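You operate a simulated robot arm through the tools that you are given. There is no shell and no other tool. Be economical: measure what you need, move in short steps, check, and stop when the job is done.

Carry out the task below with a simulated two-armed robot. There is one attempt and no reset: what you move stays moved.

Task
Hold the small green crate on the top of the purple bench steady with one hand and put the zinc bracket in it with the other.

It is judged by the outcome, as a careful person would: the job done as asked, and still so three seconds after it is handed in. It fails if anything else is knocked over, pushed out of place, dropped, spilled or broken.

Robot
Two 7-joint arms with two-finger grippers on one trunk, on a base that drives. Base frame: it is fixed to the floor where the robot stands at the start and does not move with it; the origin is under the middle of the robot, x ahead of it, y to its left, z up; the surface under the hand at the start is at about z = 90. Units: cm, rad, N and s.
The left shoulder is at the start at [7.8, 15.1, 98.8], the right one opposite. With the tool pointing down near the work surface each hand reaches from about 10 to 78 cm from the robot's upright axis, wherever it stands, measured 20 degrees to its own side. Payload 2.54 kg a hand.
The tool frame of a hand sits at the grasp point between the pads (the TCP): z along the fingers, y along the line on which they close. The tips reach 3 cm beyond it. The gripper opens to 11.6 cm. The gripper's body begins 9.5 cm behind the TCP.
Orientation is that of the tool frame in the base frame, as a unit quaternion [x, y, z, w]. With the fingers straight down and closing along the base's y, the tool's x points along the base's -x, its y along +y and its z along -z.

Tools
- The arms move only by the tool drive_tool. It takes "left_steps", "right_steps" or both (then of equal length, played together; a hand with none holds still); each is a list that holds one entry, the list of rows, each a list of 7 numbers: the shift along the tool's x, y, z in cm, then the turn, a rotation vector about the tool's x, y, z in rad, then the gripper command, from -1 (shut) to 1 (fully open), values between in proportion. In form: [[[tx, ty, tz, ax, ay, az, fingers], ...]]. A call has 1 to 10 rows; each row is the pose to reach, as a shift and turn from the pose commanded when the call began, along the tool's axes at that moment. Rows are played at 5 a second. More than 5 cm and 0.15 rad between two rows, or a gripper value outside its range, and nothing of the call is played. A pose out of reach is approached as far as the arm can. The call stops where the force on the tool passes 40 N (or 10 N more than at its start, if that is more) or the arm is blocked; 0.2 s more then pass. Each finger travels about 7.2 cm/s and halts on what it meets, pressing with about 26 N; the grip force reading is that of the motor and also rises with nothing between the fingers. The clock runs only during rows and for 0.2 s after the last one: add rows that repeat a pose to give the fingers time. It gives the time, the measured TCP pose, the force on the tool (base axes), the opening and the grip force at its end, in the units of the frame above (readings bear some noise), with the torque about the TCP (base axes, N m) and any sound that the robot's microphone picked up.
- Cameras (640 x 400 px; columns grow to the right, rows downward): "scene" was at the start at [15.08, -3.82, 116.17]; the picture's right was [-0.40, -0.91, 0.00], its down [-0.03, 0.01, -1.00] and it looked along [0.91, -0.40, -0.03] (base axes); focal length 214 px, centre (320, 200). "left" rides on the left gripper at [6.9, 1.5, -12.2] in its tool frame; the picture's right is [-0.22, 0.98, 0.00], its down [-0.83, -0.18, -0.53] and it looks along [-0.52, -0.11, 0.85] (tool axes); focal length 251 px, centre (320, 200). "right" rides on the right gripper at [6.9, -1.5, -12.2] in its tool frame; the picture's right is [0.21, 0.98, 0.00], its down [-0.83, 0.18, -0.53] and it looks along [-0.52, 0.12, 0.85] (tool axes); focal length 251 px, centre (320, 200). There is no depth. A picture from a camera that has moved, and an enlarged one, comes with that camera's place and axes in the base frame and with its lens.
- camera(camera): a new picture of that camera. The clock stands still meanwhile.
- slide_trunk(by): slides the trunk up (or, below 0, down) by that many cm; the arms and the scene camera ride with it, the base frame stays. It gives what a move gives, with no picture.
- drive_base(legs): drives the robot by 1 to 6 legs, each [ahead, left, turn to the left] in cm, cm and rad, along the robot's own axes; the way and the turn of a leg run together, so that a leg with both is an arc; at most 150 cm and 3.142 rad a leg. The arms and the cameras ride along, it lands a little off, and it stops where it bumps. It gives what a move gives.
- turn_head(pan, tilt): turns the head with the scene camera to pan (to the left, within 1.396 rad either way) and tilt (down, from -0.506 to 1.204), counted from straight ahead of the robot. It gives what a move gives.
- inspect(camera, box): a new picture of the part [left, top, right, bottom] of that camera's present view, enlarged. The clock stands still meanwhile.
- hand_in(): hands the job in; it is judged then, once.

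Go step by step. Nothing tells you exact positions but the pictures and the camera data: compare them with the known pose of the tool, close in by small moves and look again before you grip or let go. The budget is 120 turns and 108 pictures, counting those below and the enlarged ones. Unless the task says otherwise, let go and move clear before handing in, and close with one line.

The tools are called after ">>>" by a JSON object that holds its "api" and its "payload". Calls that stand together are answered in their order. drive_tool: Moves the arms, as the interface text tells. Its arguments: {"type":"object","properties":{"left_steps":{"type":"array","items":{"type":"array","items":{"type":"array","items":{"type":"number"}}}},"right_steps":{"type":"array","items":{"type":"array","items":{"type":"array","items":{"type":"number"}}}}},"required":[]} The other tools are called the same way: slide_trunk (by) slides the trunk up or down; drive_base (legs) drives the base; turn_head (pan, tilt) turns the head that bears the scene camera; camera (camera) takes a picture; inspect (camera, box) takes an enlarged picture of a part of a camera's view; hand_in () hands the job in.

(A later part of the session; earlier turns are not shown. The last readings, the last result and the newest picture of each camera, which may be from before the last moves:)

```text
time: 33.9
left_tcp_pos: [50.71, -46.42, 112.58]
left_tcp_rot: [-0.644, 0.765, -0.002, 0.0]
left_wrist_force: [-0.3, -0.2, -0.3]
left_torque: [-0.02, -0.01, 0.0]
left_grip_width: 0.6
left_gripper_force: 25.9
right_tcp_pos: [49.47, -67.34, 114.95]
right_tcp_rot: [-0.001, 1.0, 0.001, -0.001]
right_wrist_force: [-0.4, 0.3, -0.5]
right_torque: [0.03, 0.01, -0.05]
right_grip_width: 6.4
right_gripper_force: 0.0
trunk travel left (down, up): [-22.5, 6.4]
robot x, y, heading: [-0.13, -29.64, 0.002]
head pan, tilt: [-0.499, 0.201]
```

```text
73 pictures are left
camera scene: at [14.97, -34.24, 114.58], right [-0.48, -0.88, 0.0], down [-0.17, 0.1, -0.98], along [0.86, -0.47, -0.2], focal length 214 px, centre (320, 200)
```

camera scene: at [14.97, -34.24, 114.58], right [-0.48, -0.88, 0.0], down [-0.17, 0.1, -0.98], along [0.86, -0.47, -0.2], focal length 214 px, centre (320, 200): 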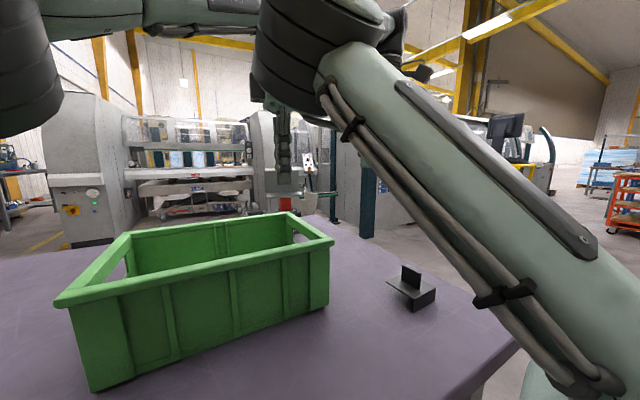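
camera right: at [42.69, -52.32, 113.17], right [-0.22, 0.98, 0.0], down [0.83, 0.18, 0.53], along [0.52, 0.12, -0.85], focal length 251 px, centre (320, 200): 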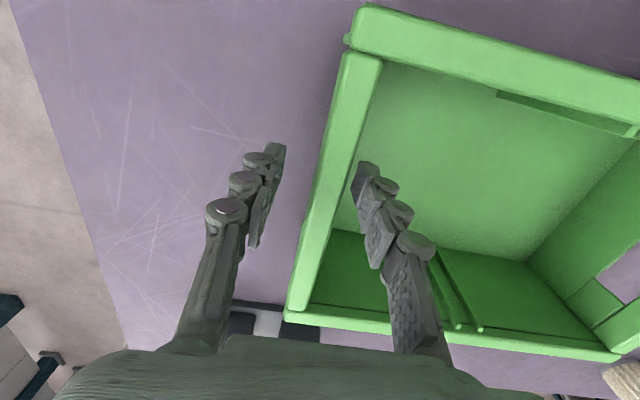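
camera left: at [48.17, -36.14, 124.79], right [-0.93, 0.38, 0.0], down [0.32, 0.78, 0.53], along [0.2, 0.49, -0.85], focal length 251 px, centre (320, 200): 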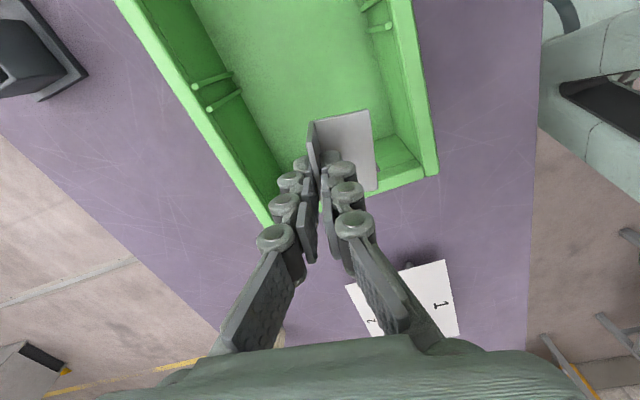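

I'll move the left hand back to the crate's left half while the right hand turns 90° in place.

>>> {"api": "drive_tool", "payload": {"left_steps": [[[-1.7, 0.19, 0, 0, 0, 0, -1], [-3.4, 0.38, 0, 0, 0, 0, -1], [-5.1, 0.57, 0, 0, 0, 0, -1], [-6.8, 0.76, 0, 0, 0, 0, -1], [-8.5, 0.95, 0, 0, 0, 0, -1], [-10.2, 1.14, 0, 0, 0, 0, -1], [-11.9, 1.33, 0, 0, 0, 0, -1], [-13.6, 1.52, 0, 0, 0, 0, -1], [-15.3, 1.71, 0, 0, 0, 0, -1], [-16.9, 1.9, 0, 0, 0, 0, -1]]], "right_steps": [[[0, 0, 0, 0, 0, 0.15, 0.1], [0, 0, 0, 0, 0, 0.3, 0.1], [0, 0, 0, 0, 0, 0.45, 0.1], [0, 0, 0, 0, 0, 0.6, 0.1], [0, 0, 0, 0, 0, 0.75, 0.1], [0, 0, 0, 0, 0, 0.9, 0.1], [0, 0, 0, 0, 0, 1.05, 0.1], [0, 0, 0, 0, 0, 1.2, 0.1], [0, 0, 0, 0, 0, 1.35, 0.1], [0, 0, 0, 0, 0, 1.5, 0.1]]]}}

>>> {"api": "camera", "payload": {"camera": "scene"}}

>>> {"api": "camera", "payload": {"camera": "right"}}

```text
time: 36.1
left_tcp_pos: [51.9, -29.55, 112.38]
left_tcp_rot: [-0.644, 0.765, -0.001, 0.0]
left_wrist_force: [0.3, -0.9, -1.1]
left_torque: [-0.02, 0.01, 0.02]
left_grip_width: 0.6
left_gripper_force: 26.0
right_tcp_pos: [37.35, -71.95, 107.74]
right_tcp_rot: [0.677, 0.736, -0.002, 0.003]
right_wrist_force: [0.9, -0.5, -0.4]
right_torque: [0.01, 0.0, -0.02]
right_grip_width: 6.38
right_gripper_force: 0.0
right hand out of reach, approached as far as the arm can: row 6, 7, 8, 9, 10
trunk travel left (down, up): [-22.5, 6.4]
robot x, y, heading: [0.11, -29.89, -0.004]
head pan, tilt: [-0.499, 0.201]
```

```text
72 pictures are left
camera scene: at [14.96, -34.21, 114.59], right [-0.48, -0.88, 0.0], down [-0.17, 0.1, -0.98], along [0.86, -0.47, -0.2], focal length 214 px, centre (320, 200)
```

scene: 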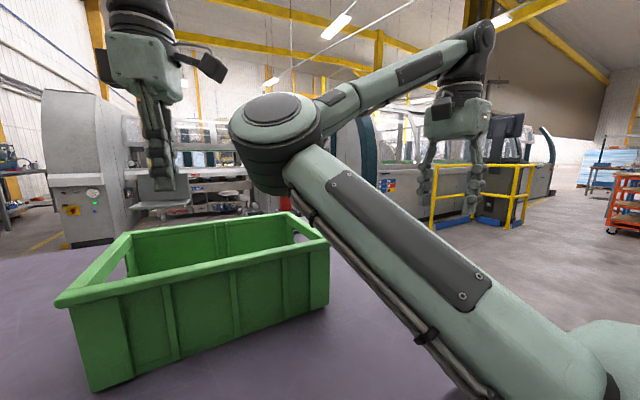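

```text
71 pictures are left
camera right: at [35.19, -65.21, 119.87], right [0.96, 0.3, 0.0], down [0.25, -0.8, 0.54], along [0.16, -0.52, -0.84], focal length 251 px, centre (320, 200)
```

right: 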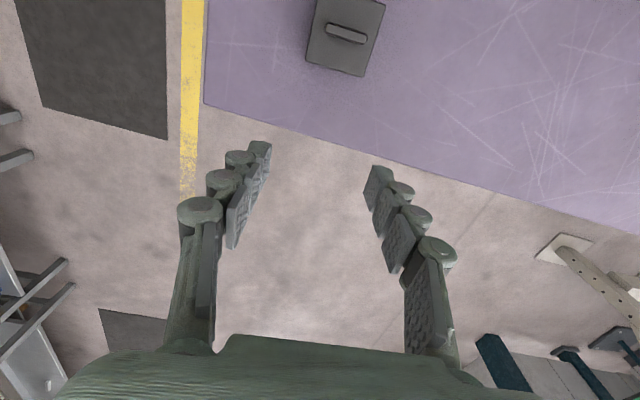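

Turning that way swung the right elbow inward; the forearm follows the camera side of the hand. So I'll rotate it the opposite way, bringing it back to neutral first.

>>> {"api": "drive_tool", "payload": {"right_steps": [[[0.96, 0.48, -0.7, 0, 0, -0.15, 0.1], [1.92, 0.96, -1.4, 0, 0, -0.3, 0.1], [2.88, 1.44, -2.1, 0, 0, -0.45, 0.1], [3.84, 1.92, -2.8, 0, 0, -0.6, 0.1], [4.8, 2.4, -3.5, 0, 0, -0.75, 0.1], [5.76, 2.88, -4.2, 0, 0, -0.9, 0.1], [6.72, 3.36, -4.9, 0, 0, -1.05, 0.1], [7.68, 3.84, -5.6, 0, 0, -1.2, 0.1], [8.64, 4.32, -6.3, 0, 0, -1.35, 0.1], [9.6, 4.8, -7, 0, 0, -1.48, 0.1]]]}}

>>> {"api": "camera", "payload": {"camera": "scene"}}

```text
time: 38.3
left_tcp_pos: [51.83, -29.68, 112.47]
left_tcp_rot: [-0.644, 0.765, -0.001, 0.001]
left_wrist_force: [-1.2, -0.1, 0.1]
left_torque: [0.02, -0.09, -0.01]
left_grip_width: 0.6
left_gripper_force: 25.9
right_tcp_pos: [41.23, -62.28, 114.5]
right_tcp_rot: [0.009, 1.0, 0.0, -0.002]
right_wrist_force: [-0.3, -0.5, -0.3]
right_torque: [0.04, -0.08, 0.01]
right_grip_width: 6.37
right_gripper_force: 0.1
right hand out of reach, approached as far as the arm can: row 4, 5, 6, 7, 8
trunk travel left (down, up): [-22.5, 6.4]
robot x, y, heading: [0.19, -29.54, 0.001]
head pan, tilt: [-0.499, 0.201]
```

```text
70 pictures are left
camera scene: at [14.38, -34.74, 116.2], right [-0.54, -0.84, 0.0], down [-0.02, 0.01, -1.0], along [0.84, -0.54, -0.03], focal length 214 px, centre (320, 200)
```

scene: 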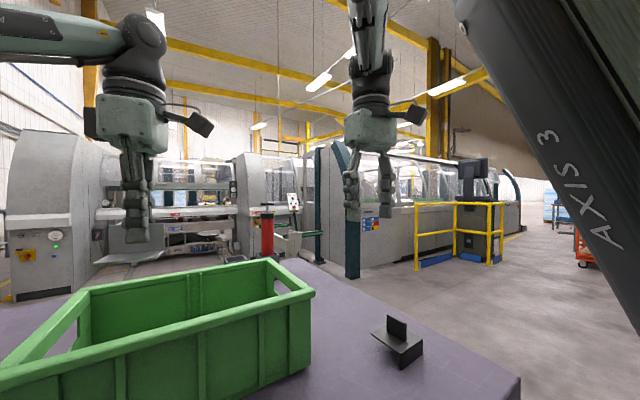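

The right elbow is now high. I'll rotate the right hand counter-clockwise while bringing it toward the crate, then look.

>>> {"api": "drive_tool", "payload": {"right_steps": [[[0, 0.7, 0, 0, 0, -0.15, 0.1], [0, 1.4, 0, 0, 0, -0.3, 0.1], [0, 2.1, 0, 0, 0, -0.45, 0.1], [0, 2.8, 0, 0, 0, -0.6, 0.1], [0, 3.5, 0, 0, 0, -0.75, 0.1], [0, 4.2, 0, 0, 0, -0.9, 0.1], [0, 4.9, 0, 0, 0, -1.05, 0.1], [0, 5.6, 0, 0, 0, -1.2, 0.1], [0, 6.3, 0, 0, 0, -1.35, 0.1], [0, 7, 0, 0, 0, -1.5, 0.1]]]}}

>>> {"api": "camera", "payload": {"camera": "scene"}}

>>> {"api": "camera", "payload": {"camera": "right"}}

```text
time: 40.5
left_tcp_pos: [51.88, -29.54, 112.42]
left_tcp_rot: [-0.644, 0.765, -0.001, 0.0]
left_wrist_force: [0.0, 0.3, -0.8]
left_torque: [-0.01, -0.02, 0.03]
left_grip_width: 0.6
left_gripper_force: 25.6
right_tcp_pos: [43.05, -56.02, 115.09]
right_tcp_rot: [-0.675, 0.738, 0.003, -0.002]
right_wrist_force: [0.3, -0.2, 0.5]
right_torque: [-0.03, -0.04, -0.01]
right_grip_width: 6.35
right_gripper_force: 0.1
right hand out of reach, approached as far as the arm can: row 6, 7, 8, 9, 10
trunk travel left (down, up): [-22.5, 6.4]
robot x, y, heading: [-0.35, -29.66, -0.001]
head pan, tilt: [-0.499, 0.201]
```

```text
69 pictures are left
camera scene: at [14.15, -34.56, 117.1], right [-0.55, -0.84, 0.0], down [0.06, -0.04, -1.0], along [0.83, -0.55, 0.08], focal length 214 px, centre (320, 200)
```

scene: 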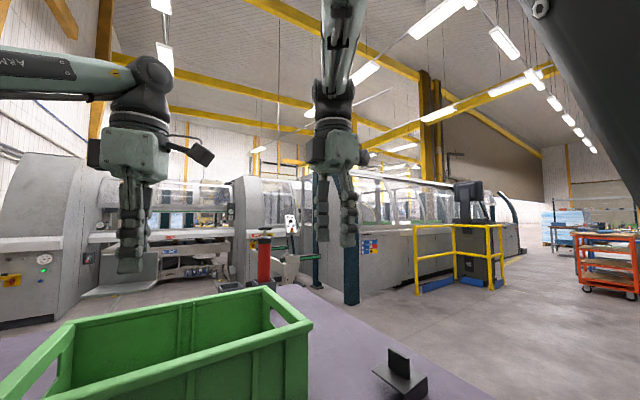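

```text
68 pictures are left
camera right: at [44.05, -63.16, 127.23], right [-0.99, -0.13, 0.01], down [-0.11, 0.84, 0.54], along [-0.07, 0.53, -0.84], focal length 251 px, centre (320, 200)
```

right: 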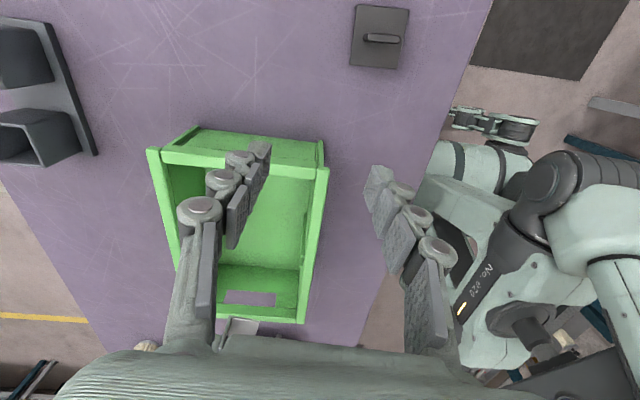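

Now the right elbow is up and clear, with the fingers closing along x. I'll move it over the near wall at about (41.7, -46.5).

>>> {"api": "drive_tool", "payload": {"right_steps": [[[-1.9, 0.4, 0, 0, 0, -0.02, 0.1], [-3.8, 0.8, 0, 0, 0, -0.04, 0.1], [-5.7, 1.3, 0, 0, 0, -0.06, 0.1], [-7.6, 1.7, 0, 0, 0, -0.08, 0.1], [-9.35, 2.14, 0, 0, 0, -0.089, 0.1], [-9.35, 2.14, 0, 0, 0, -0.089, 0.1]]]}}

>>> {"api": "camera", "payload": {"camera": "right"}}

>>> {"api": "camera", "payload": {"camera": "scene"}}

```text
time: 41.9
left_tcp_pos: [51.85, -29.49, 112.41]
left_tcp_rot: [-0.644, 0.765, -0.001, 0.0]
left_wrist_force: [0.5, -0.3, -1.7]
left_torque: [-0.01, -0.05, 0.0]
left_grip_width: 0.63
left_gripper_force: 25.9
right_tcp_pos: [45.05, -50.66, 117.9]
right_tcp_rot: [-0.707, 0.707, 0.004, -0.001]
right_wrist_force: [-0.3, -0.4, 0.8]
right_torque: [-0.02, -0.02, -0.03]
right_grip_width: 6.37
right_gripper_force: 0.0
right hand out of reach, approached as far as the arm can: row 1, 2, 3, 4, 5, 6
trunk travel left (down, up): [-22.5, 6.4]
robot x, y, heading: [0.15, -29.71, -0.009]
head pan, tilt: [-0.499, 0.201]
```

```text
67 pictures are left
camera right: at [46.63, -57.71, 129.98], right [-0.98, -0.21, 0.01], down [-0.18, 0.82, 0.54], along [-0.12, 0.53, -0.84], focal length 251 px, centre (320, 200)
```

right: 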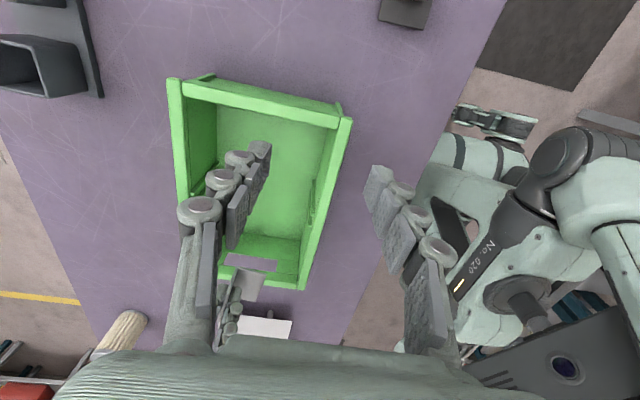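

```text
66 pictures are left
camera scene: at [14.39, -34.24, 116.99], right [-0.51, -0.86, 0.0], down [0.05, -0.03, -1.0], along [0.86, -0.51, 0.06], focal length 214 px, centre (320, 200)
```

scene: 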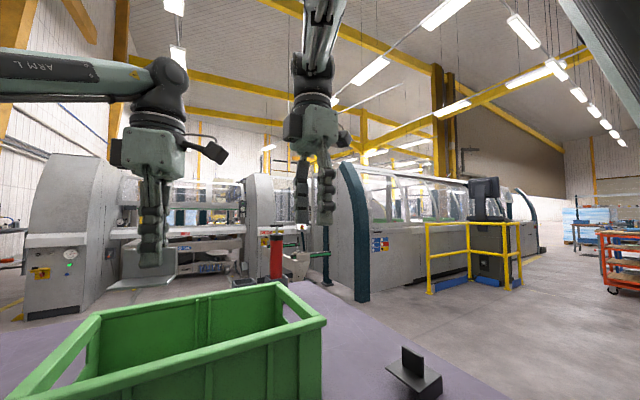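

The right arm is too folded this close. Backing the base 13 cm gives it room, and the left still reaches.

>>> {"api": "drive_base", "payload": {"legs": [[-13, 0, 0]]}}

>>> {"api": "drive_tool", "payload": {"left_steps": [[[-0.5, -3, 0, 0, 0, 0, -1], [-1, -6, 0, 0, 0, 0, -1], [-1.5, -9, 0, 0, 0, 0, -1], [-2, -12.5, 0, 0, 0, 0, -1], [-2, -12.5, 0, 0, 0, 0, -1], [-2, -12.5, 0, 0, 0, 0, -1]]], "right_steps": [[[0, -2, 0, 0, 0, 0, 0.1], [0, -4, 0, 0, 0, 0, 0.1], [0, -6, 0, 0, 0, 0, 0.1], [-1.5, -8, 0, 0, 0, 0, 0.1], [-3, -9.7, 0, 0, 0, 0, 0.1], [-4.2, -9.7, 0, 0, 0, 0, 0.1]]]}}

>>> {"api": "camera", "payload": {"camera": "right"}}

>>> {"api": "camera", "payload": {"camera": "scene"}}

```text
time: 43.2
left_tcp_pos: [38.88, -29.57, 112.6]
left_tcp_rot: [-0.644, 0.765, 0.0, 0.0]
left_wrist_force: [-0.2, -0.6, -0.6]
left_torque: [0.04, -0.02, 0.01]
left_grip_width: 0.61
left_gripper_force: 25.8
right_tcp_pos: [31.79, -50.59, 118.02]
right_tcp_rot: [-0.706, 0.708, 0.003, -0.001]
right_wrist_force: [-0.2, -0.5, 0.2]
right_torque: [-0.03, -0.04, -0.01]
right_grip_width: 6.38
right_gripper_force: 0.1
trunk travel left (down, up): [-22.5, 6.4]
robot x, y, heading: [-12.85, -29.59, 0.0]
head pan, tilt: [-0.499, 0.201]
```

```text
time: 44.6
left_tcp_pos: [48.01, -29.76, 112.54]
left_tcp_rot: [-0.643, 0.766, -0.003, -0.001]
left_wrist_force: [0.1, 0.4, -0.3]
left_torque: [0.01, 0.0, 0.01]
left_grip_width: 0.6
left_gripper_force: 25.8
left hand out of reach, approached as far as the arm can: row 4, 5, 6
right_tcp_pos: [41.59, -46.57, 117.95]
right_tcp_rot: [-0.706, 0.708, 0.003, -0.001]
right_wrist_force: [0.2, 0.2, 0.2]
right_torque: [0.02, -0.06, 0.02]
right_grip_width: 6.41
right_gripper_force: 0.1
trunk travel left (down, up): [-22.5, 6.4]
robot x, y, heading: [-13.17, -29.63, -0.003]
head pan, tilt: [-0.499, 0.201]
```

```text
65 pictures are left
camera right: at [43.11, -53.56, 130.06], right [-0.98, -0.21, 0.0], down [-0.18, 0.82, 0.54], along [-0.12, 0.52, -0.84], focal length 251 px, centre (320, 200)
```

right: 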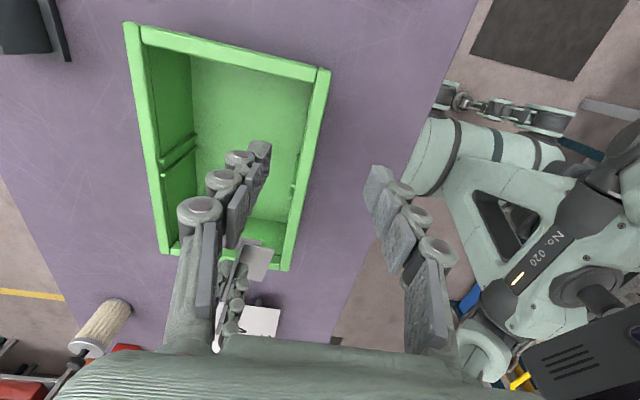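

```text
64 pictures are left
camera scene: at [1.85, -34.21, 114.59], right [-0.48, -0.88, 0.0], down [-0.17, 0.1, -0.98], along [0.86, -0.47, -0.2], focal length 214 px, centre (320, 200)
```

scene: 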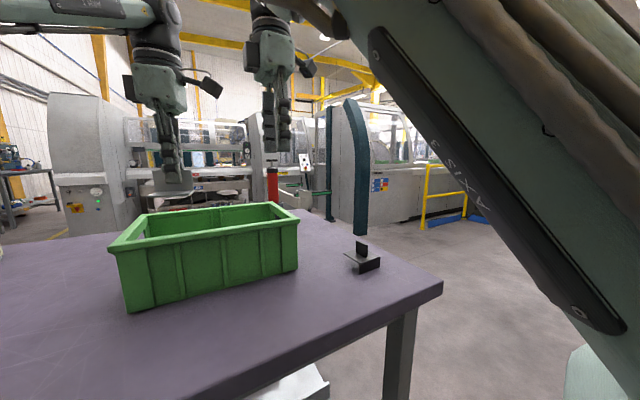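

The right hand is in place over the near wall, but the left ran short at x 48. I'll drive 4 cm forward and shift the right hand back 4 cm.

>>> {"api": "drive_base", "payload": {"legs": [[4, 0, 0]]}}

>>> {"api": "drive_tool", "payload": {"right_steps": [[[0, 2, 0, 0, 0, 0, 0.1], [0, 4, 0, 0, 0, 0, 0.1], [0, 4, 3, 0, 0, 0, 0.1], [0, 4, 6, 0, 0, 0, 0.1], [0, 4, 9, 0, 0, 0, 0.1], [0, 4, 10, 0, 0, 0, 0.1], [0, 4, 10, 0, 0, 0, 0.1]]]}}

>>> {"api": "camera", "payload": {"camera": "right"}}

>>> {"api": "camera", "payload": {"camera": "scene"}}

>>> {"api": "camera", "payload": {"camera": "left"}}

```text
time: 45.5
left_tcp_pos: [51.99, -29.83, 112.38]
left_tcp_rot: [-0.644, 0.765, -0.002, -0.001]
left_wrist_force: [-0.2, -0.5, -1.5]
left_torque: [-0.02, 0.05, -0.01]
left_grip_width: 0.59
left_gripper_force: 26.5
right_tcp_pos: [45.52, -46.66, 117.86]
right_tcp_rot: [-0.706, 0.708, 0.004, -0.001]
right_wrist_force: [-0.3, 0.3, -0.5]
right_torque: [0.0, 0.05, 0.02]
right_grip_width: 6.36
right_gripper_force: 0.0
trunk travel left (down, up): [-22.5, 6.4]
robot x, y, heading: [-9.45, -29.45, -0.002]
head pan, tilt: [-0.499, 0.201]
```

```text
time: 47.1
left_tcp_pos: [51.93, -29.86, 112.46]
left_tcp_rot: [-0.643, 0.765, -0.003, 0.0]
left_wrist_force: [-0.5, -0.4, -0.3]
left_torque: [0.04, -0.03, -0.02]
left_grip_width: 0.6
left_gripper_force: 26.1
right_tcp_pos: [44.14, -49.77, 110.45]
right_tcp_rot: [-0.707, 0.708, 0.004, -0.001]
right_wrist_force: [0.5, 0.1, 0.5]
right_torque: [-0.02, -0.02, -0.01]
right_grip_width: 6.4
right_gripper_force: 0.0
right hand out of reach, approached as far as the arm can: row 3, 4, 5, 6, 7
trunk travel left (down, up): [-22.5, 6.4]
robot x, y, heading: [-8.9, -29.67, -0.006]
head pan, tilt: [-0.499, 0.201]
```

```text
63 pictures are left
camera right: at [45.75, -56.77, 122.5], right [-0.98, -0.21, 0.01], down [-0.18, 0.82, 0.54], along [-0.12, 0.53, -0.84], focal length 251 px, centre (320, 200)
```

right: 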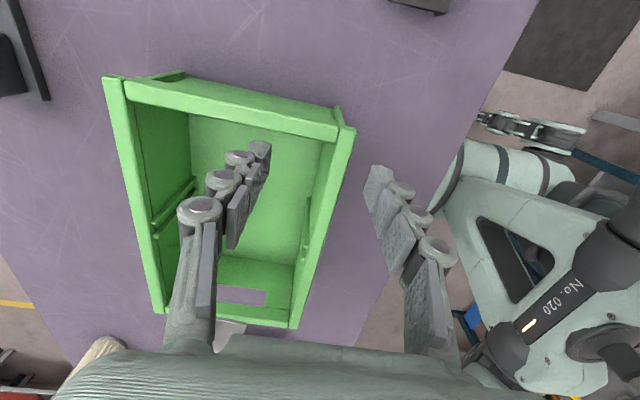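

```text
62 pictures are left
camera scene: at [5.79, -34.25, 114.58], right [-0.48, -0.88, 0.0], down [-0.17, 0.1, -0.98], along [0.86, -0.47, -0.2], focal length 214 px, centre (320, 200)
```

scene: 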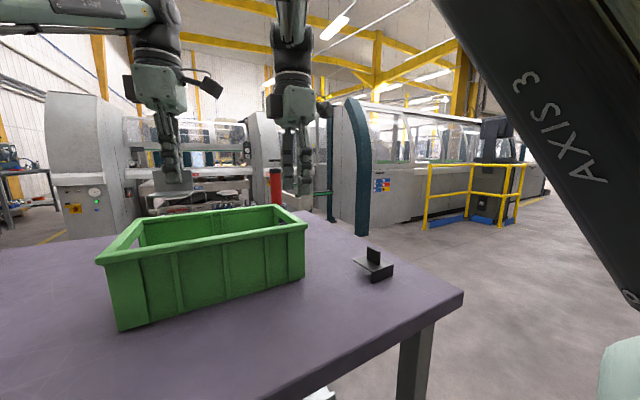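

```text
61 pictures are left
camera left: at [49.12, -36.34, 124.8], right [-0.93, 0.38, 0.0], down [0.32, 0.78, 0.53], along [0.2, 0.49, -0.85], focal length 251 px, centre (320, 200)
```

left: 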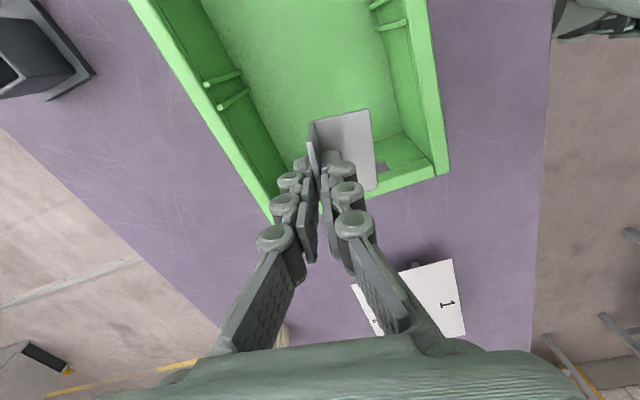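

The near wall is inside this posture's minimum reach. The far wall suits it better, so I'll raise the right hand, drive 4 cm forward, and place it over the far long wall at about (59.7, -47). The left hand goes back to about (51, -30).

>>> {"api": "drive_tool", "payload": {"right_steps": [[[0, -1, -3, 0, 0, 0, 0.1], [0, -1, -6, 0, 0, 0, 0.1], [0, -1, -6, 0, 0, 0, 0.1]]]}}

>>> {"api": "drive_base", "payload": {"legs": [[4, 0, 0]]}}

>>> {"api": "drive_tool", "payload": {"left_steps": [[[0.2, 1.2, 0, 0, 0, 0, -1], [0.4, 2.4, 0, 0, 0, 0, -1], [0.6, 3.6, 0, 0, 0, 0, -1], [0.85, 4.9, 0, 0, 0, 0, -1], [0.85, 4.9, 0, 0, 0, 0, -1], [0.85, 4.9, 0, 0, 0, 0, -1]]], "right_steps": [[[0, -2, 0, 0, 0, 0, 0.1], [-0.5, -4, 0, 0, 0, 0, 0.1], [-1, -6, 0, 0, 0, 0, 0.1], [-1.5, -8, 0, 0, 0, 0, 0.1], [-2, -10, 0, 0, 0, 0, 0.1], [-2.5, -10.5, 0, 0, 0, 0, 0.1]]]}}

>>> {"api": "camera", "payload": {"camera": "right"}}

>>> {"api": "camera", "payload": {"camera": "scene"}}

```text
time: 47.9
left_tcp_pos: [52.01, -29.82, 112.53]
left_tcp_rot: [-0.643, 0.766, -0.001, -0.001]
left_wrist_force: [0.0, 1.4, -0.3]
left_torque: [0.0, -0.02, 0.01]
left_grip_width: 0.6
left_gripper_force: 25.7
right_tcp_pos: [45.12, -49.71, 116.52]
right_tcp_rot: [-0.706, 0.708, 0.004, -0.002]
right_wrist_force: [0.2, 0.0, -0.4]
right_torque: [0.0, 0.02, 0.0]
right_grip_width: 6.39
right_gripper_force: 0.1
trunk travel left (down, up): [-22.5, 6.4]
robot x, y, heading: [-8.56, -29.39, -0.006]
head pan, tilt: [-0.499, 0.201]
```

```text
time: 48.8
left_tcp_pos: [55.84, -29.93, 112.47]
left_tcp_rot: [-0.643, 0.766, -0.002, -0.001]
left_wrist_force: [0.1, -0.4, -1.4]
left_torque: [-0.02, 0.03, -0.01]
left_grip_width: 0.59
left_gripper_force: 26.2
right_tcp_pos: [49.16, -49.77, 116.35]
right_tcp_rot: [-0.706, 0.708, 0.004, -0.001]
right_wrist_force: [0.7, 0.2, 0.7]
right_torque: [0.0, 0.04, 0.01]
right_grip_width: 6.42
right_gripper_force: 0.1
trunk travel left (down, up): [-22.5, 6.4]
robot x, y, heading: [-5.55, -29.48, -0.005]
head pan, tilt: [-0.499, 0.201]
```

```text
time: 50.2
left_tcp_pos: [50.91, -29.86, 112.45]
left_tcp_rot: [-0.643, 0.766, -0.001, -0.001]
left_wrist_force: [-0.3, -0.3, -1.3]
left_torque: [0.02, -0.04, 0.02]
left_grip_width: 0.59
left_gripper_force: 25.9
right_tcp_pos: [57.78, -47.82, 115.09]
right_tcp_rot: [-0.706, 0.708, 0.002, 0.001]
right_wrist_force: [0.2, 0.2, -0.1]
right_torque: [-0.03, 0.0, 0.01]
right_grip_width: 6.37
right_gripper_force: 0.1
right hand out of reach, approached as far as the arm can: row 4, 5, 6
trunk travel left (down, up): [-22.5, 6.4]
robot x, y, heading: [-5.31, -29.25, -0.005]
head pan, tilt: [-0.499, 0.201]
```

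```text
60 pictures are left
camera right: at [59.27, -54.86, 127.29], right [-0.98, -0.21, 0.0], down [-0.18, 0.82, 0.54], along [-0.11, 0.52, -0.84], focal length 251 px, centre (320, 200)
```

right: 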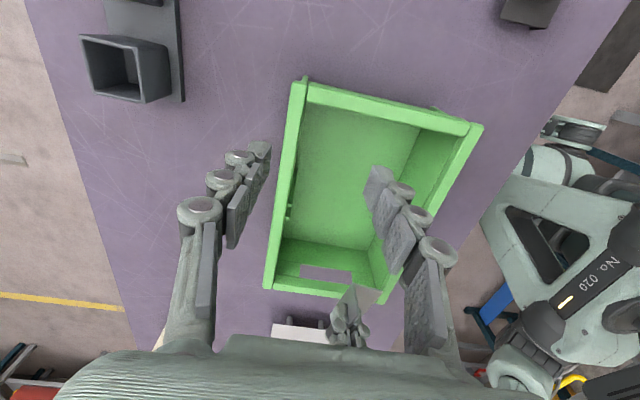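

```text
59 pictures are left
camera scene: at [9.78, -34.26, 114.59], right [-0.48, -0.88, 0.0], down [-0.17, 0.1, -0.98], along [0.86, -0.47, -0.2], focal length 214 px, centre (320, 200)
```

scene: 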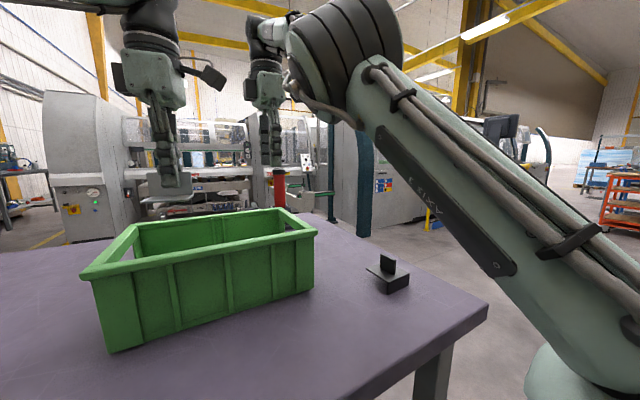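

The right elbow is now out of the way. A 3 cm drive forward puts the far wall within its reach. Then I'll lower it for a close look.

>>> {"api": "drive_base", "payload": {"legs": [[3.5, 0, 0]]}}

>>> {"api": "drive_tool", "payload": {"left_steps": [[[0.3, 1.7, 0, 0, 0, 0, -1], [0.6, 3.4, 0, 0, 0, 0, -1], [0.6, 3.4, 0, 0, 0, 0, -1], [0.6, 3.4, 0, 0, 0, 0, -1], [0.6, 3.4, 0, 0, 0, 0, -1]]], "right_steps": [[[0, 0.5, 0, 0, 0, 0, 0.1], [0, 1, 2, 0, 0, 0, 0.1], [0, 1, 4, 0, 0, 0, 0.1], [0, 1, 7, 0, 0, 0, 0.1], [0, 1, 7, 0, 0, 0, 0.1]]]}}

>>> {"api": "camera", "payload": {"camera": "right"}}

>>> {"api": "camera", "payload": {"camera": "scene"}}

```text
time: 51.0
left_tcp_pos: [54.39, -29.91, 112.32]
left_tcp_rot: [-0.643, 0.766, -0.001, -0.001]
left_wrist_force: [0.3, -1.0, -0.7]
left_torque: [0.01, 0.0, 0.0]
left_grip_width: 0.61
left_gripper_force: 25.9
right_tcp_pos: [61.24, -47.87, 115.09]
right_tcp_rot: [-0.706, 0.708, 0.002, 0.0]
right_wrist_force: [0.6, -0.9, -1.3]
right_torque: [0.01, 0.04, -0.01]
right_grip_width: 6.39
right_gripper_force: 0.0
trunk travel left (down, up): [-22.5, 6.4]
robot x, y, heading: [-1.73, -29.39, -0.006]
head pan, tilt: [-0.499, 0.201]
```

```text
time: 52.2
left_tcp_pos: [50.92, -29.97, 112.34]
left_tcp_rot: [-0.644, 0.765, -0.001, 0.0]
left_wrist_force: [-0.6, 0.0, -0.5]
left_torque: [-0.02, 0.0, 0.0]
left_grip_width: 0.58
left_gripper_force: 25.9
right_tcp_pos: [60.06, -47.79, 108.17]
right_tcp_rot: [-0.706, 0.708, 0.002, 0.001]
right_wrist_force: [0.3, 0.1, 0.6]
right_torque: [0.02, -0.01, -0.01]
right_grip_width: 6.38
right_gripper_force: 0.0
trunk travel left (down, up): [-22.5, 6.4]
robot x, y, heading: [-1.47, -29.16, -0.007]
head pan, tilt: [-0.499, 0.201]
```

```text
58 pictures are left
camera right: at [61.64, -54.71, 120.32], right [-0.98, -0.21, 0.0], down [-0.18, 0.82, 0.54], along [-0.12, 0.52, -0.84], focal length 251 px, centre (320, 200)
```

right: 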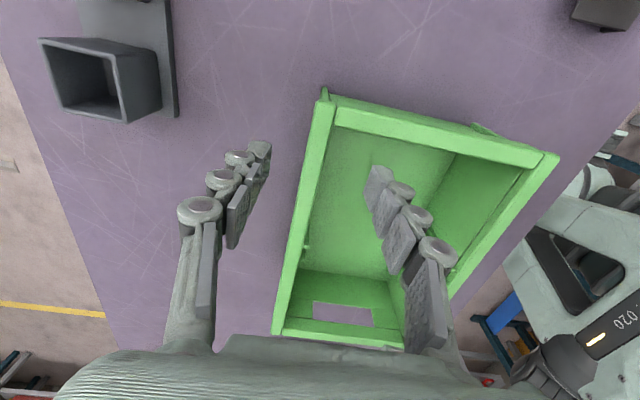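

```text
57 pictures are left
camera scene: at [13.21, -34.26, 114.59], right [-0.48, -0.88, 0.0], down [-0.17, 0.1, -0.98], along [0.86, -0.47, -0.2], focal length 214 px, centre (320, 200)
```

scene: 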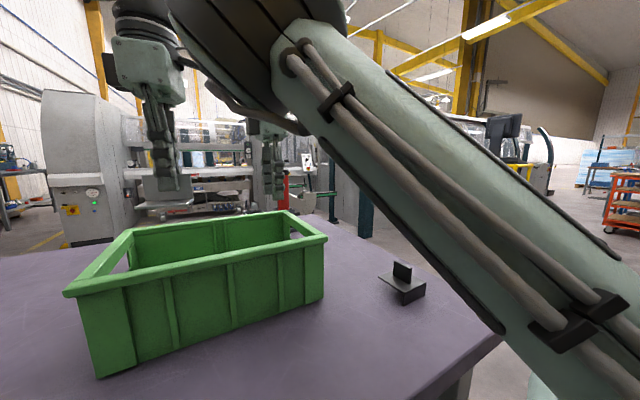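

The wall is centred between the right fingers, but the right elbow drifts inward as the hand lowers. I'll shift the base 8 cm further right to keep that arm off to the side, moving both hands back 8 cm.

>>> {"api": "drive_tool", "payload": {"right_steps": [[[0, 0, -3, 0, 0, 0, 0.1], [0, 0, -5, 0, 0, 0, 0.1], [0, 0, -5, 0, 0, 0, 0.1]]]}}

>>> {"api": "drive_base", "payload": {"legs": [[0, -8, 0]]}}

>>> {"api": "drive_tool", "payload": {"left_steps": [[[-2, 0.34, 0, 0, 0, 0, -1], [-4, 0.68, 0, 0, 0, 0, -1], [-6, 1.02, 0, 0, 0, 0, -1], [-8, 1.36, 0, 0, 0, 0, -1], [-8, 1.36, 0, 0, 0, 0, -1], [-8, 1.36, 0, 0, 0, 0, -1]]], "right_steps": [[[-2, 0, 0, 0, 0, 0, 0.1], [-4, 0, 0, 0, 0, 0, 0.1], [-6, 0, 0, 0, 0, 0, 0.1], [-8, 0, 0, 0, 0, 0, 0.1], [-9.5, 0, 2, 0, 0, 0, 0.1], [-9.5, 0, 5, 0, 0, 0, 0.1]]]}}

>>> {"api": "camera", "payload": {"camera": "scene"}}

>>> {"api": "camera", "payload": {"camera": "right"}}

```text
time: 53.0
left_tcp_pos: [50.79, -30.09, 112.46]
left_tcp_rot: [-0.643, 0.766, -0.002, -0.001]
left_wrist_force: [-0.5, -0.3, -0.1]
left_torque: [0.0, -0.03, 0.01]
left_grip_width: 0.59
left_gripper_force: 25.8
right_tcp_pos: [60.13, -47.72, 113.17]
right_tcp_rot: [-0.706, 0.708, 0.003, 0.0]
right_wrist_force: [0.2, 0.2, -0.1]
right_torque: [-0.02, -0.02, 0.0]
right_grip_width: 6.36
right_gripper_force: 0.1
trunk travel left (down, up): [-22.5, 6.4]
robot x, y, heading: [-2.11, -29.61, -0.003]
head pan, tilt: [-0.499, 0.201]
```

```text
time: 54.5
left_tcp_pos: [50.97, -37.86, 112.32]
left_tcp_rot: [-0.644, 0.765, -0.002, -0.001]
left_wrist_force: [-0.4, 0.6, -0.3]
left_torque: [0.03, 0.0, 0.0]
left_grip_width: 0.61
left_gripper_force: 25.9
right_tcp_pos: [60.13, -55.68, 113.03]
right_tcp_rot: [-0.706, 0.709, 0.002, 0.0]
right_wrist_force: [-0.6, -0.4, 0.0]
right_torque: [0.03, 0.0, -0.03]
right_grip_width: 6.38
right_gripper_force: 0.1
trunk travel left (down, up): [-22.5, 6.4]
robot x, y, heading: [-1.69, -37.6, -0.003]
head pan, tilt: [-0.499, 0.201]
```

```text
time: 55.9
left_tcp_pos: [51.0, -29.67, 112.31]
left_tcp_rot: [-0.643, 0.766, -0.001, -0.002]
left_wrist_force: [0.2, 0.1, -1.2]
left_torque: [-0.03, -0.02, -0.02]
left_grip_width: 0.57
left_gripper_force: 25.8
right_tcp_pos: [61.22, -46.49, 108.62]
right_tcp_rot: [-0.706, 0.709, 0.003, -0.001]
right_wrist_force: [0.8, 0.4, -0.6]
right_torque: [0.01, 0.06, -0.02]
right_grip_width: 6.4
right_gripper_force: 0.1
right hand out of reach, approached as far as the arm can: row 6
trunk travel left (down, up): [-22.5, 6.4]
robot x, y, heading: [-1.56, -37.86, -0.003]
head pan, tilt: [-0.499, 0.201]
```

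```text
56 pictures are left
camera scene: at [13.24, -42.14, 114.57], right [-0.48, -0.88, 0.0], down [-0.18, 0.1, -0.98], along [0.86, -0.47, -0.2], focal length 214 px, centre (320, 200)
```

scene: 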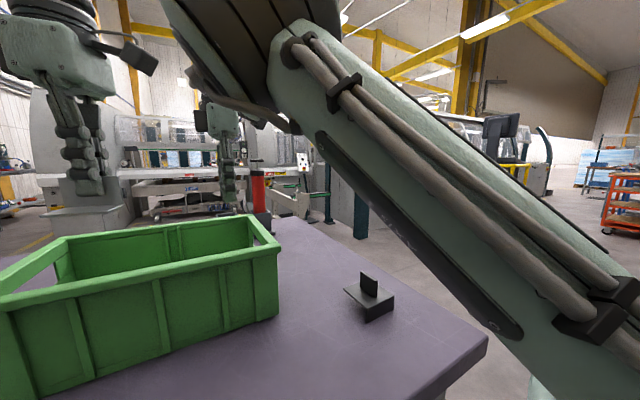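

```text
55 pictures are left
camera right: at [62.85, -53.43, 120.6], right [-0.98, -0.21, 0.0], down [-0.18, 0.82, 0.54], along [-0.12, 0.52, -0.84], focal length 251 px, centre (320, 200)
```

right: 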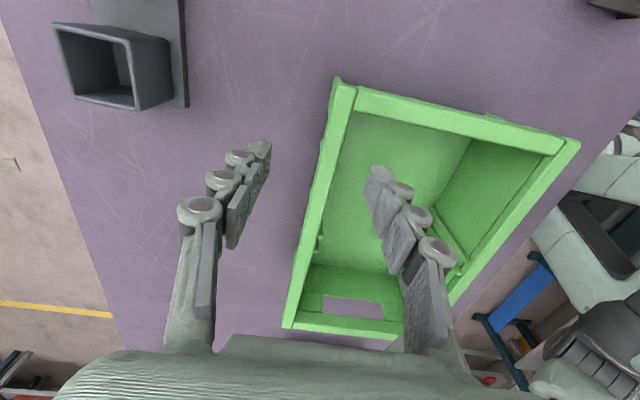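

The right arm is slightly at its inner limit here, so I'll back the base 4 cm and re-place both hands.

>>> {"api": "drive_base", "payload": {"legs": [[-4, 0, 0]]}}

>>> {"api": "drive_tool", "payload": {"left_steps": [[[-0.3, -2, 0, 0, 0, 0, -1], [-0.7, -4, 0, 0, 0, 0, -1], [-0.7, -4, 0, 0, 0, 0, -1], [-0.7, -4, 0, 0, 0, 0, -1]]], "right_steps": [[[0, -1.5, -0.5, 0, 0, 0, 0.1], [0, -2.8, -0.5, 0, 0, 0, 0.1], [0, -2.8, 0.5, 0, 0, 0, 0.1], [0, -2.8, 0.5, 0, 0, 0, 0.1]]]}}

>>> {"api": "camera", "payload": {"camera": "scene"}}

>>> {"api": "camera", "payload": {"camera": "right"}}

```text
time: 56.8
left_tcp_pos: [46.96, -29.85, 112.4]
left_tcp_rot: [-0.642, 0.766, -0.003, 0.0]
left_wrist_force: [-1.6, 0.4, -0.5]
left_torque: [0.0, -0.03, -0.01]
left_grip_width: 0.61
left_gripper_force: 26.3
right_tcp_pos: [57.12, -46.45, 108.78]
right_tcp_rot: [-0.706, 0.708, 0.003, 0.0]
right_wrist_force: [-0.3, -0.1, 0.4]
right_torque: [0.0, -0.03, 0.01]
right_grip_width: 6.38
right_gripper_force: 0.2
trunk travel left (down, up): [-22.5, 6.4]
robot x, y, heading: [-6.06, -37.5, -0.007]
head pan, tilt: [-0.499, 0.201]
```

```text
time: 57.8
left_tcp_pos: [51.12, -29.71, 112.47]
left_tcp_rot: [-0.643, 0.766, -0.002, -0.001]
left_wrist_force: [-0.4, -0.8, -0.5]
left_torque: [0.03, 0.01, -0.02]
left_grip_width: 0.6
left_gripper_force: 26.4
right_tcp_pos: [60.16, -46.44, 108.13]
right_tcp_rot: [-0.706, 0.708, 0.003, -0.001]
right_wrist_force: [0.0, 0.3, -0.7]
right_torque: [0.0, 0.02, 0.0]
right_grip_width: 6.4
right_gripper_force: 0.0
trunk travel left (down, up): [-22.5, 6.4]
robot x, y, heading: [-5.53, -37.43, -0.007]
head pan, tilt: [-0.499, 0.201]
```

```text
54 pictures are left
camera scene: at [9.18, -42.13, 114.58], right [-0.48, -0.88, 0.0], down [-0.17, 0.1, -0.98], along [0.86, -0.47, -0.2], focal length 214 px, centre (320, 200)
```

scene: 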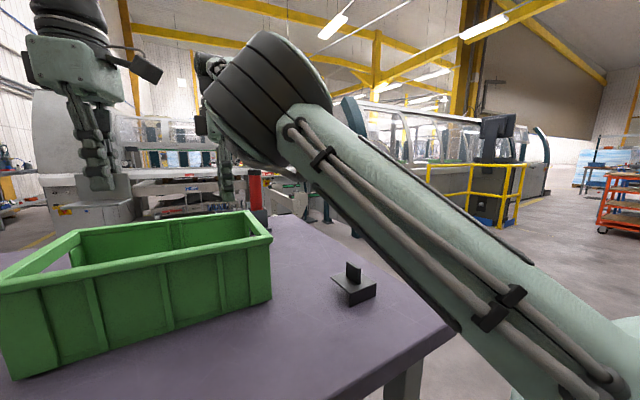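

```text
53 pictures are left
camera right: at [61.61, -53.4, 120.15], right [-0.98, -0.21, 0.0], down [-0.18, 0.82, 0.54], along [-0.12, 0.52, -0.84], focal length 251 px, centre (320, 200)
```

right: 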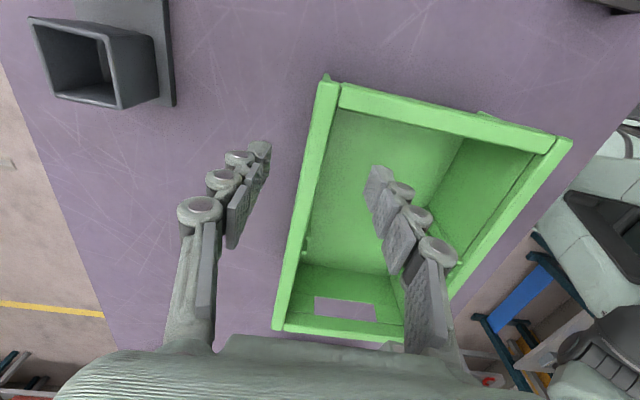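

The right arm now reaches cleanly, with its elbow at about (31, -48). I'll lower it over the far wall, adjusting slightly, then look.

>>> {"api": "drive_tool", "payload": {"right_steps": [[[0, 0.1, 1.5, 0, 0, 0, 0.1], [0, 0.1, 3, 0, 0, 0, 0.1], [0, 0.1, 4.5, 0, 0, 0, 0.1], [0, 0.1, 6, 0, 0, 0, 0.1], [0, 0.1, 7, 0, 0, 0, 0.1], [0, 0.1, 7, 0, 0, 0, 0]]]}}

>>> {"api": "camera", "payload": {"camera": "scene"}}

>>> {"api": "camera", "payload": {"camera": "right"}}

```text
time: 59.1
left_tcp_pos: [50.91, -29.79, 112.37]
left_tcp_rot: [-0.642, 0.766, -0.002, 0.0]
left_wrist_force: [0.1, -0.2, -0.7]
left_torque: [-0.01, -0.01, 0.0]
left_grip_width: 0.59
left_gripper_force: 25.9
right_tcp_pos: [60.75, -46.71, 101.42]
right_tcp_rot: [-0.706, 0.708, 0.003, 0.0]
right_wrist_force: [-0.3, 0.2, -0.6]
right_torque: [0.03, -0.04, 0.0]
right_grip_width: 5.8
right_gripper_force: 0.1
right hand out of reach, approached as far as the arm can: row 4, 5, 6
trunk travel left (down, up): [-22.5, 6.4]
robot x, y, heading: [-6.06, -37.51, -0.007]
head pan, tilt: [-0.499, 0.201]
```

```text
52 pictures are left
camera scene: at [9.17, -42.12, 114.59], right [-0.48, -0.88, 0.0], down [-0.17, 0.1, -0.98], along [0.86, -0.47, -0.2], focal length 214 px, centre (320, 200)
```

scene: 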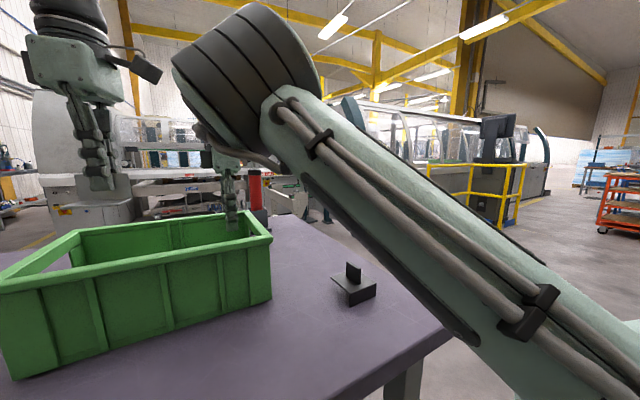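

```text
51 pictures are left
camera right: at [62.36, -53.75, 113.51], right [-0.98, -0.21, 0.0], down [-0.18, 0.82, 0.54], along [-0.12, 0.52, -0.84], focal length 251 px, centre (320, 200)
```

right: 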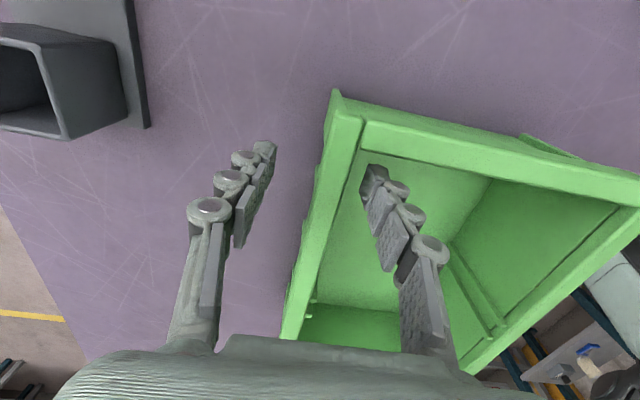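

The hand straddles the far wall but sits about 0.7 cm off centre at its limit. A base nudge of 0.8 cm back centres it.

>>> {"api": "drive_base", "payload": {"legs": [[-0.8, 0, 0]]}}

>>> {"api": "camera", "payload": {"camera": "right"}}

```text
time: 59.9
left_tcp_pos: [50.2, -29.89, 112.62]
left_tcp_rot: [-0.643, 0.766, -0.002, -0.001]
left_wrist_force: [0.1, -0.1, -1.1]
left_torque: [-0.01, -0.03, 0.03]
left_grip_width: 0.62
left_gripper_force: 26.0
right_tcp_pos: [60.01, -46.77, 101.45]
right_tcp_rot: [-0.706, 0.709, 0.003, -0.001]
right_wrist_force: [-0.1, 0.0, 0.1]
right_torque: [-0.01, 0.01, 0.05]
right_grip_width: 5.8
right_gripper_force: 0.1
trunk travel left (down, up): [-22.5, 6.4]
robot x, y, heading: [-6.89, -37.59, -0.002]
head pan, tilt: [-0.499, 0.201]
```

```text
50 pictures are left
camera right: at [61.53, -53.75, 113.53], right [-0.98, -0.21, 0.0], down [-0.18, 0.82, 0.54], along [-0.12, 0.53, -0.84], focal length 251 px, centre (320, 200)
```

right: 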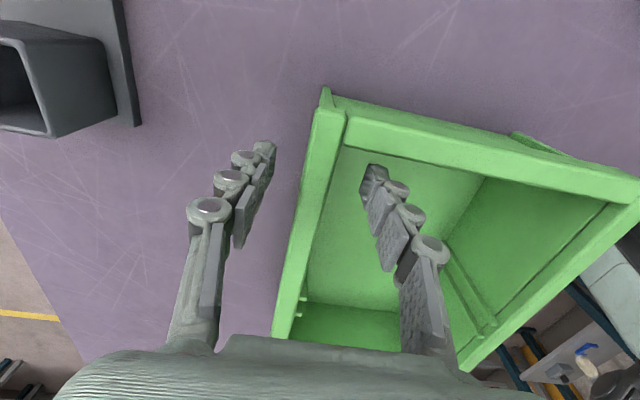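

The rim appears about 0.5 cm farther than the TCP, so I'll nudge the hand +0.45 cm in x and close slowly.

>>> {"api": "drive_tool", "payload": {"right_steps": [[[0, -0.45, 0, 0, 0, 0, 0], [0, -0.45, 0, 0, 0, 0, -0.3], [0, -0.45, 0, 0, 0, 0, -0.5], [0, -0.45, 0, 0, 0, 0, -0.7], [0, -0.45, 0, 0, 0, 0, -1], [0, -0.45, 0, 0, 0, 0, -1], [0, -0.45, 0, 0, 0, 0, -1]]]}}

>>> {"api": "camera", "payload": {"camera": "right"}}

>>> {"api": "camera", "payload": {"camera": "scene"}}

>>> {"api": "camera", "payload": {"camera": "left"}}

```text
time: 61.5
left_tcp_pos: [50.22, -29.66, 112.42]
left_tcp_rot: [-0.643, 0.766, -0.002, -0.001]
left_wrist_force: [-1.1, 0.7, -0.5]
left_torque: [0.03, 0.0, 0.0]
left_grip_width: 0.59
left_gripper_force: 25.5
right_tcp_pos: [60.38, -46.7, 101.39]
right_tcp_rot: [-0.706, 0.708, 0.004, -0.002]
right_wrist_force: [-0.9, -0.4, 1.4]
right_torque: [0.19, 0.59, 0.19]
right_grip_width: 1.5
right_gripper_force: 26.0
trunk travel left (down, up): [-22.5, 6.4]
robot x, y, heading: [-6.67, -37.31, -0.003]
head pan, tilt: [-0.499, 0.201]
```

```text
49 pictures are left
camera right: at [62.0, -53.73, 113.53], right [-0.98, -0.21, 0.01], down [-0.18, 0.82, 0.54], along [-0.12, 0.53, -0.84], focal length 251 px, centre (320, 200)
```

right: 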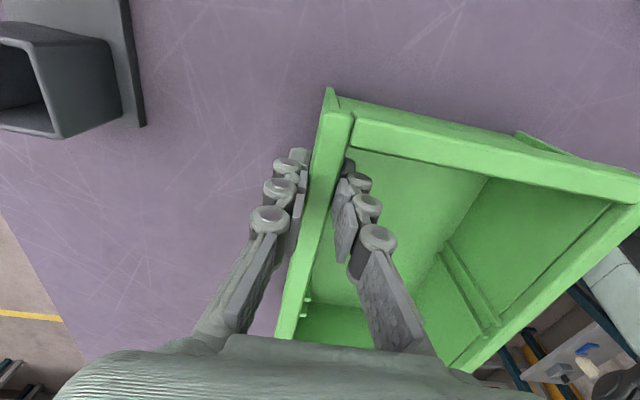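

```text
48 pictures are left
camera scene: at [8.37, -42.12, 114.59], right [-0.48, -0.88, 0.0], down [-0.17, 0.1, -0.98], along [0.86, -0.47, -0.2], focal length 214 px, centre (320, 200)
```

scene: 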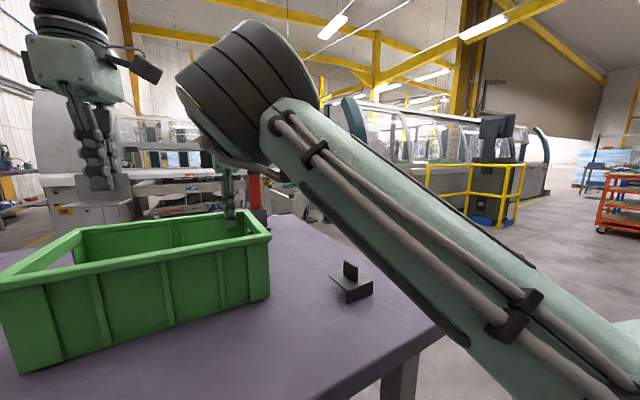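

```text
47 pictures are left
camera left: at [47.53, -36.22, 124.78], right [-0.92, 0.38, 0.0], down [0.32, 0.78, 0.53], along [0.2, 0.49, -0.85], focal length 251 px, centre (320, 200)
```

left: 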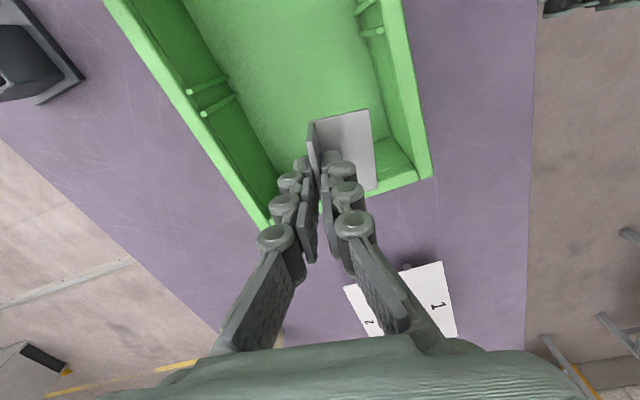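

The crate is held: 26 N on a 1.5 cm rim. Now I'll lower the bracket into the left half of the crate with the left hand.

>>> {"api": "drive_tool", "payload": {"left_steps": [[[0.65, -0.92, 0, 0, 0, 0, -1], [0.65, -0.92, 2.5, 0, 0, 0, -1], [0.65, -0.92, 5, 0, 0, 0, -1], [0.65, -0.92, 7.5, 0, 0, 0, -1], [0.65, -0.92, 10, 0, 0, 0, -1], [0.65, -0.92, 12, 0, 0, 0, -1], [0.65, -0.92, 14, 0, 0, 0, -1], [0.65, -0.92, 14, 0, 0, 0, -1]]]}}

>>> {"api": "camera", "payload": {"camera": "left"}}

>>> {"api": "camera", "payload": {"camera": "right"}}

>>> {"api": "camera", "payload": {"camera": "scene"}}

```text
time: 63.3
left_tcp_pos: [50.96, -30.63, 98.38]
left_tcp_rot: [-0.643, 0.766, -0.002, -0.001]
left_wrist_force: [1.0, 1.0, -0.7]
left_torque: [-0.01, -0.03, 0.0]
left_grip_width: 0.62
left_gripper_force: 25.8
right_tcp_pos: [60.41, -46.76, 101.53]
right_tcp_rot: [-0.706, 0.708, 0.003, 0.0]
right_wrist_force: [2.4, -1.7, 2.2]
right_torque: [-0.06, 0.53, 0.13]
right_grip_width: 1.49
right_gripper_force: 26.3
trunk travel left (down, up): [-22.5, 6.4]
robot x, y, heading: [-6.5, -37.77, -0.005]
head pan, tilt: [-0.499, 0.201]
```

```text
46 pictures are left
camera left: at [48.28, -37.11, 110.65], right [-0.92, 0.38, 0.0], down [0.32, 0.78, 0.53], along [0.2, 0.49, -0.85], focal length 251 px, centre (320, 200)
```

left: 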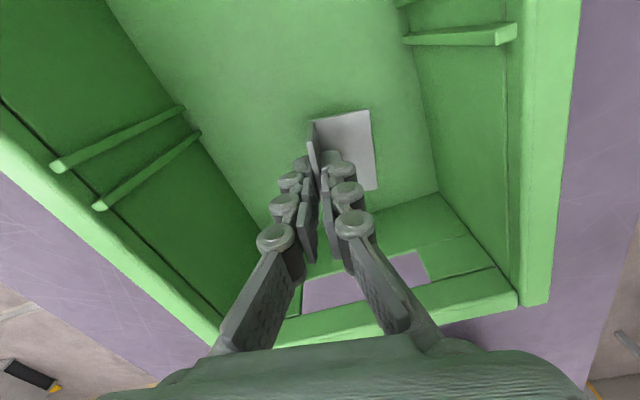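

```text
45 pictures are left
camera right: at [62.02, -53.75, 113.53], right [-0.98, -0.21, 0.0], down [-0.18, 0.82, 0.54], along [-0.12, 0.52, -0.84], focal length 251 px, centre (320, 200)
```

right: 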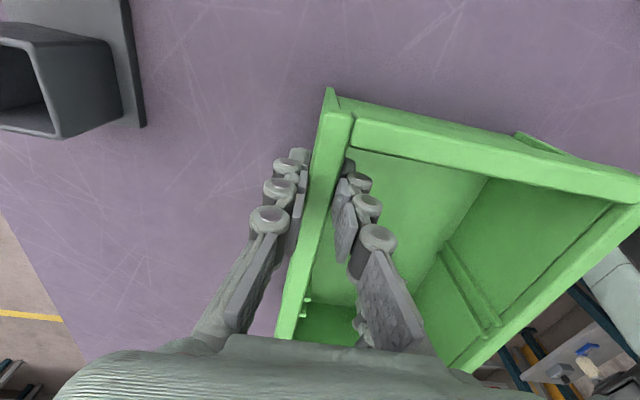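

```text
44 pictures are left
camera scene: at [8.38, -42.13, 114.58], right [-0.48, -0.88, 0.0], down [-0.17, 0.1, -0.98], along [0.86, -0.47, -0.2], focal length 214 px, centre (320, 200)
```

scene: 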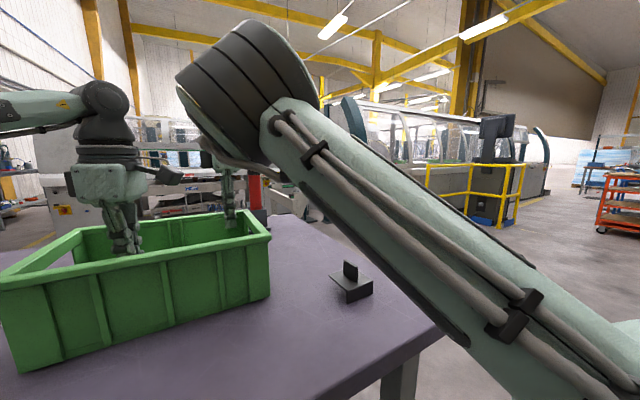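

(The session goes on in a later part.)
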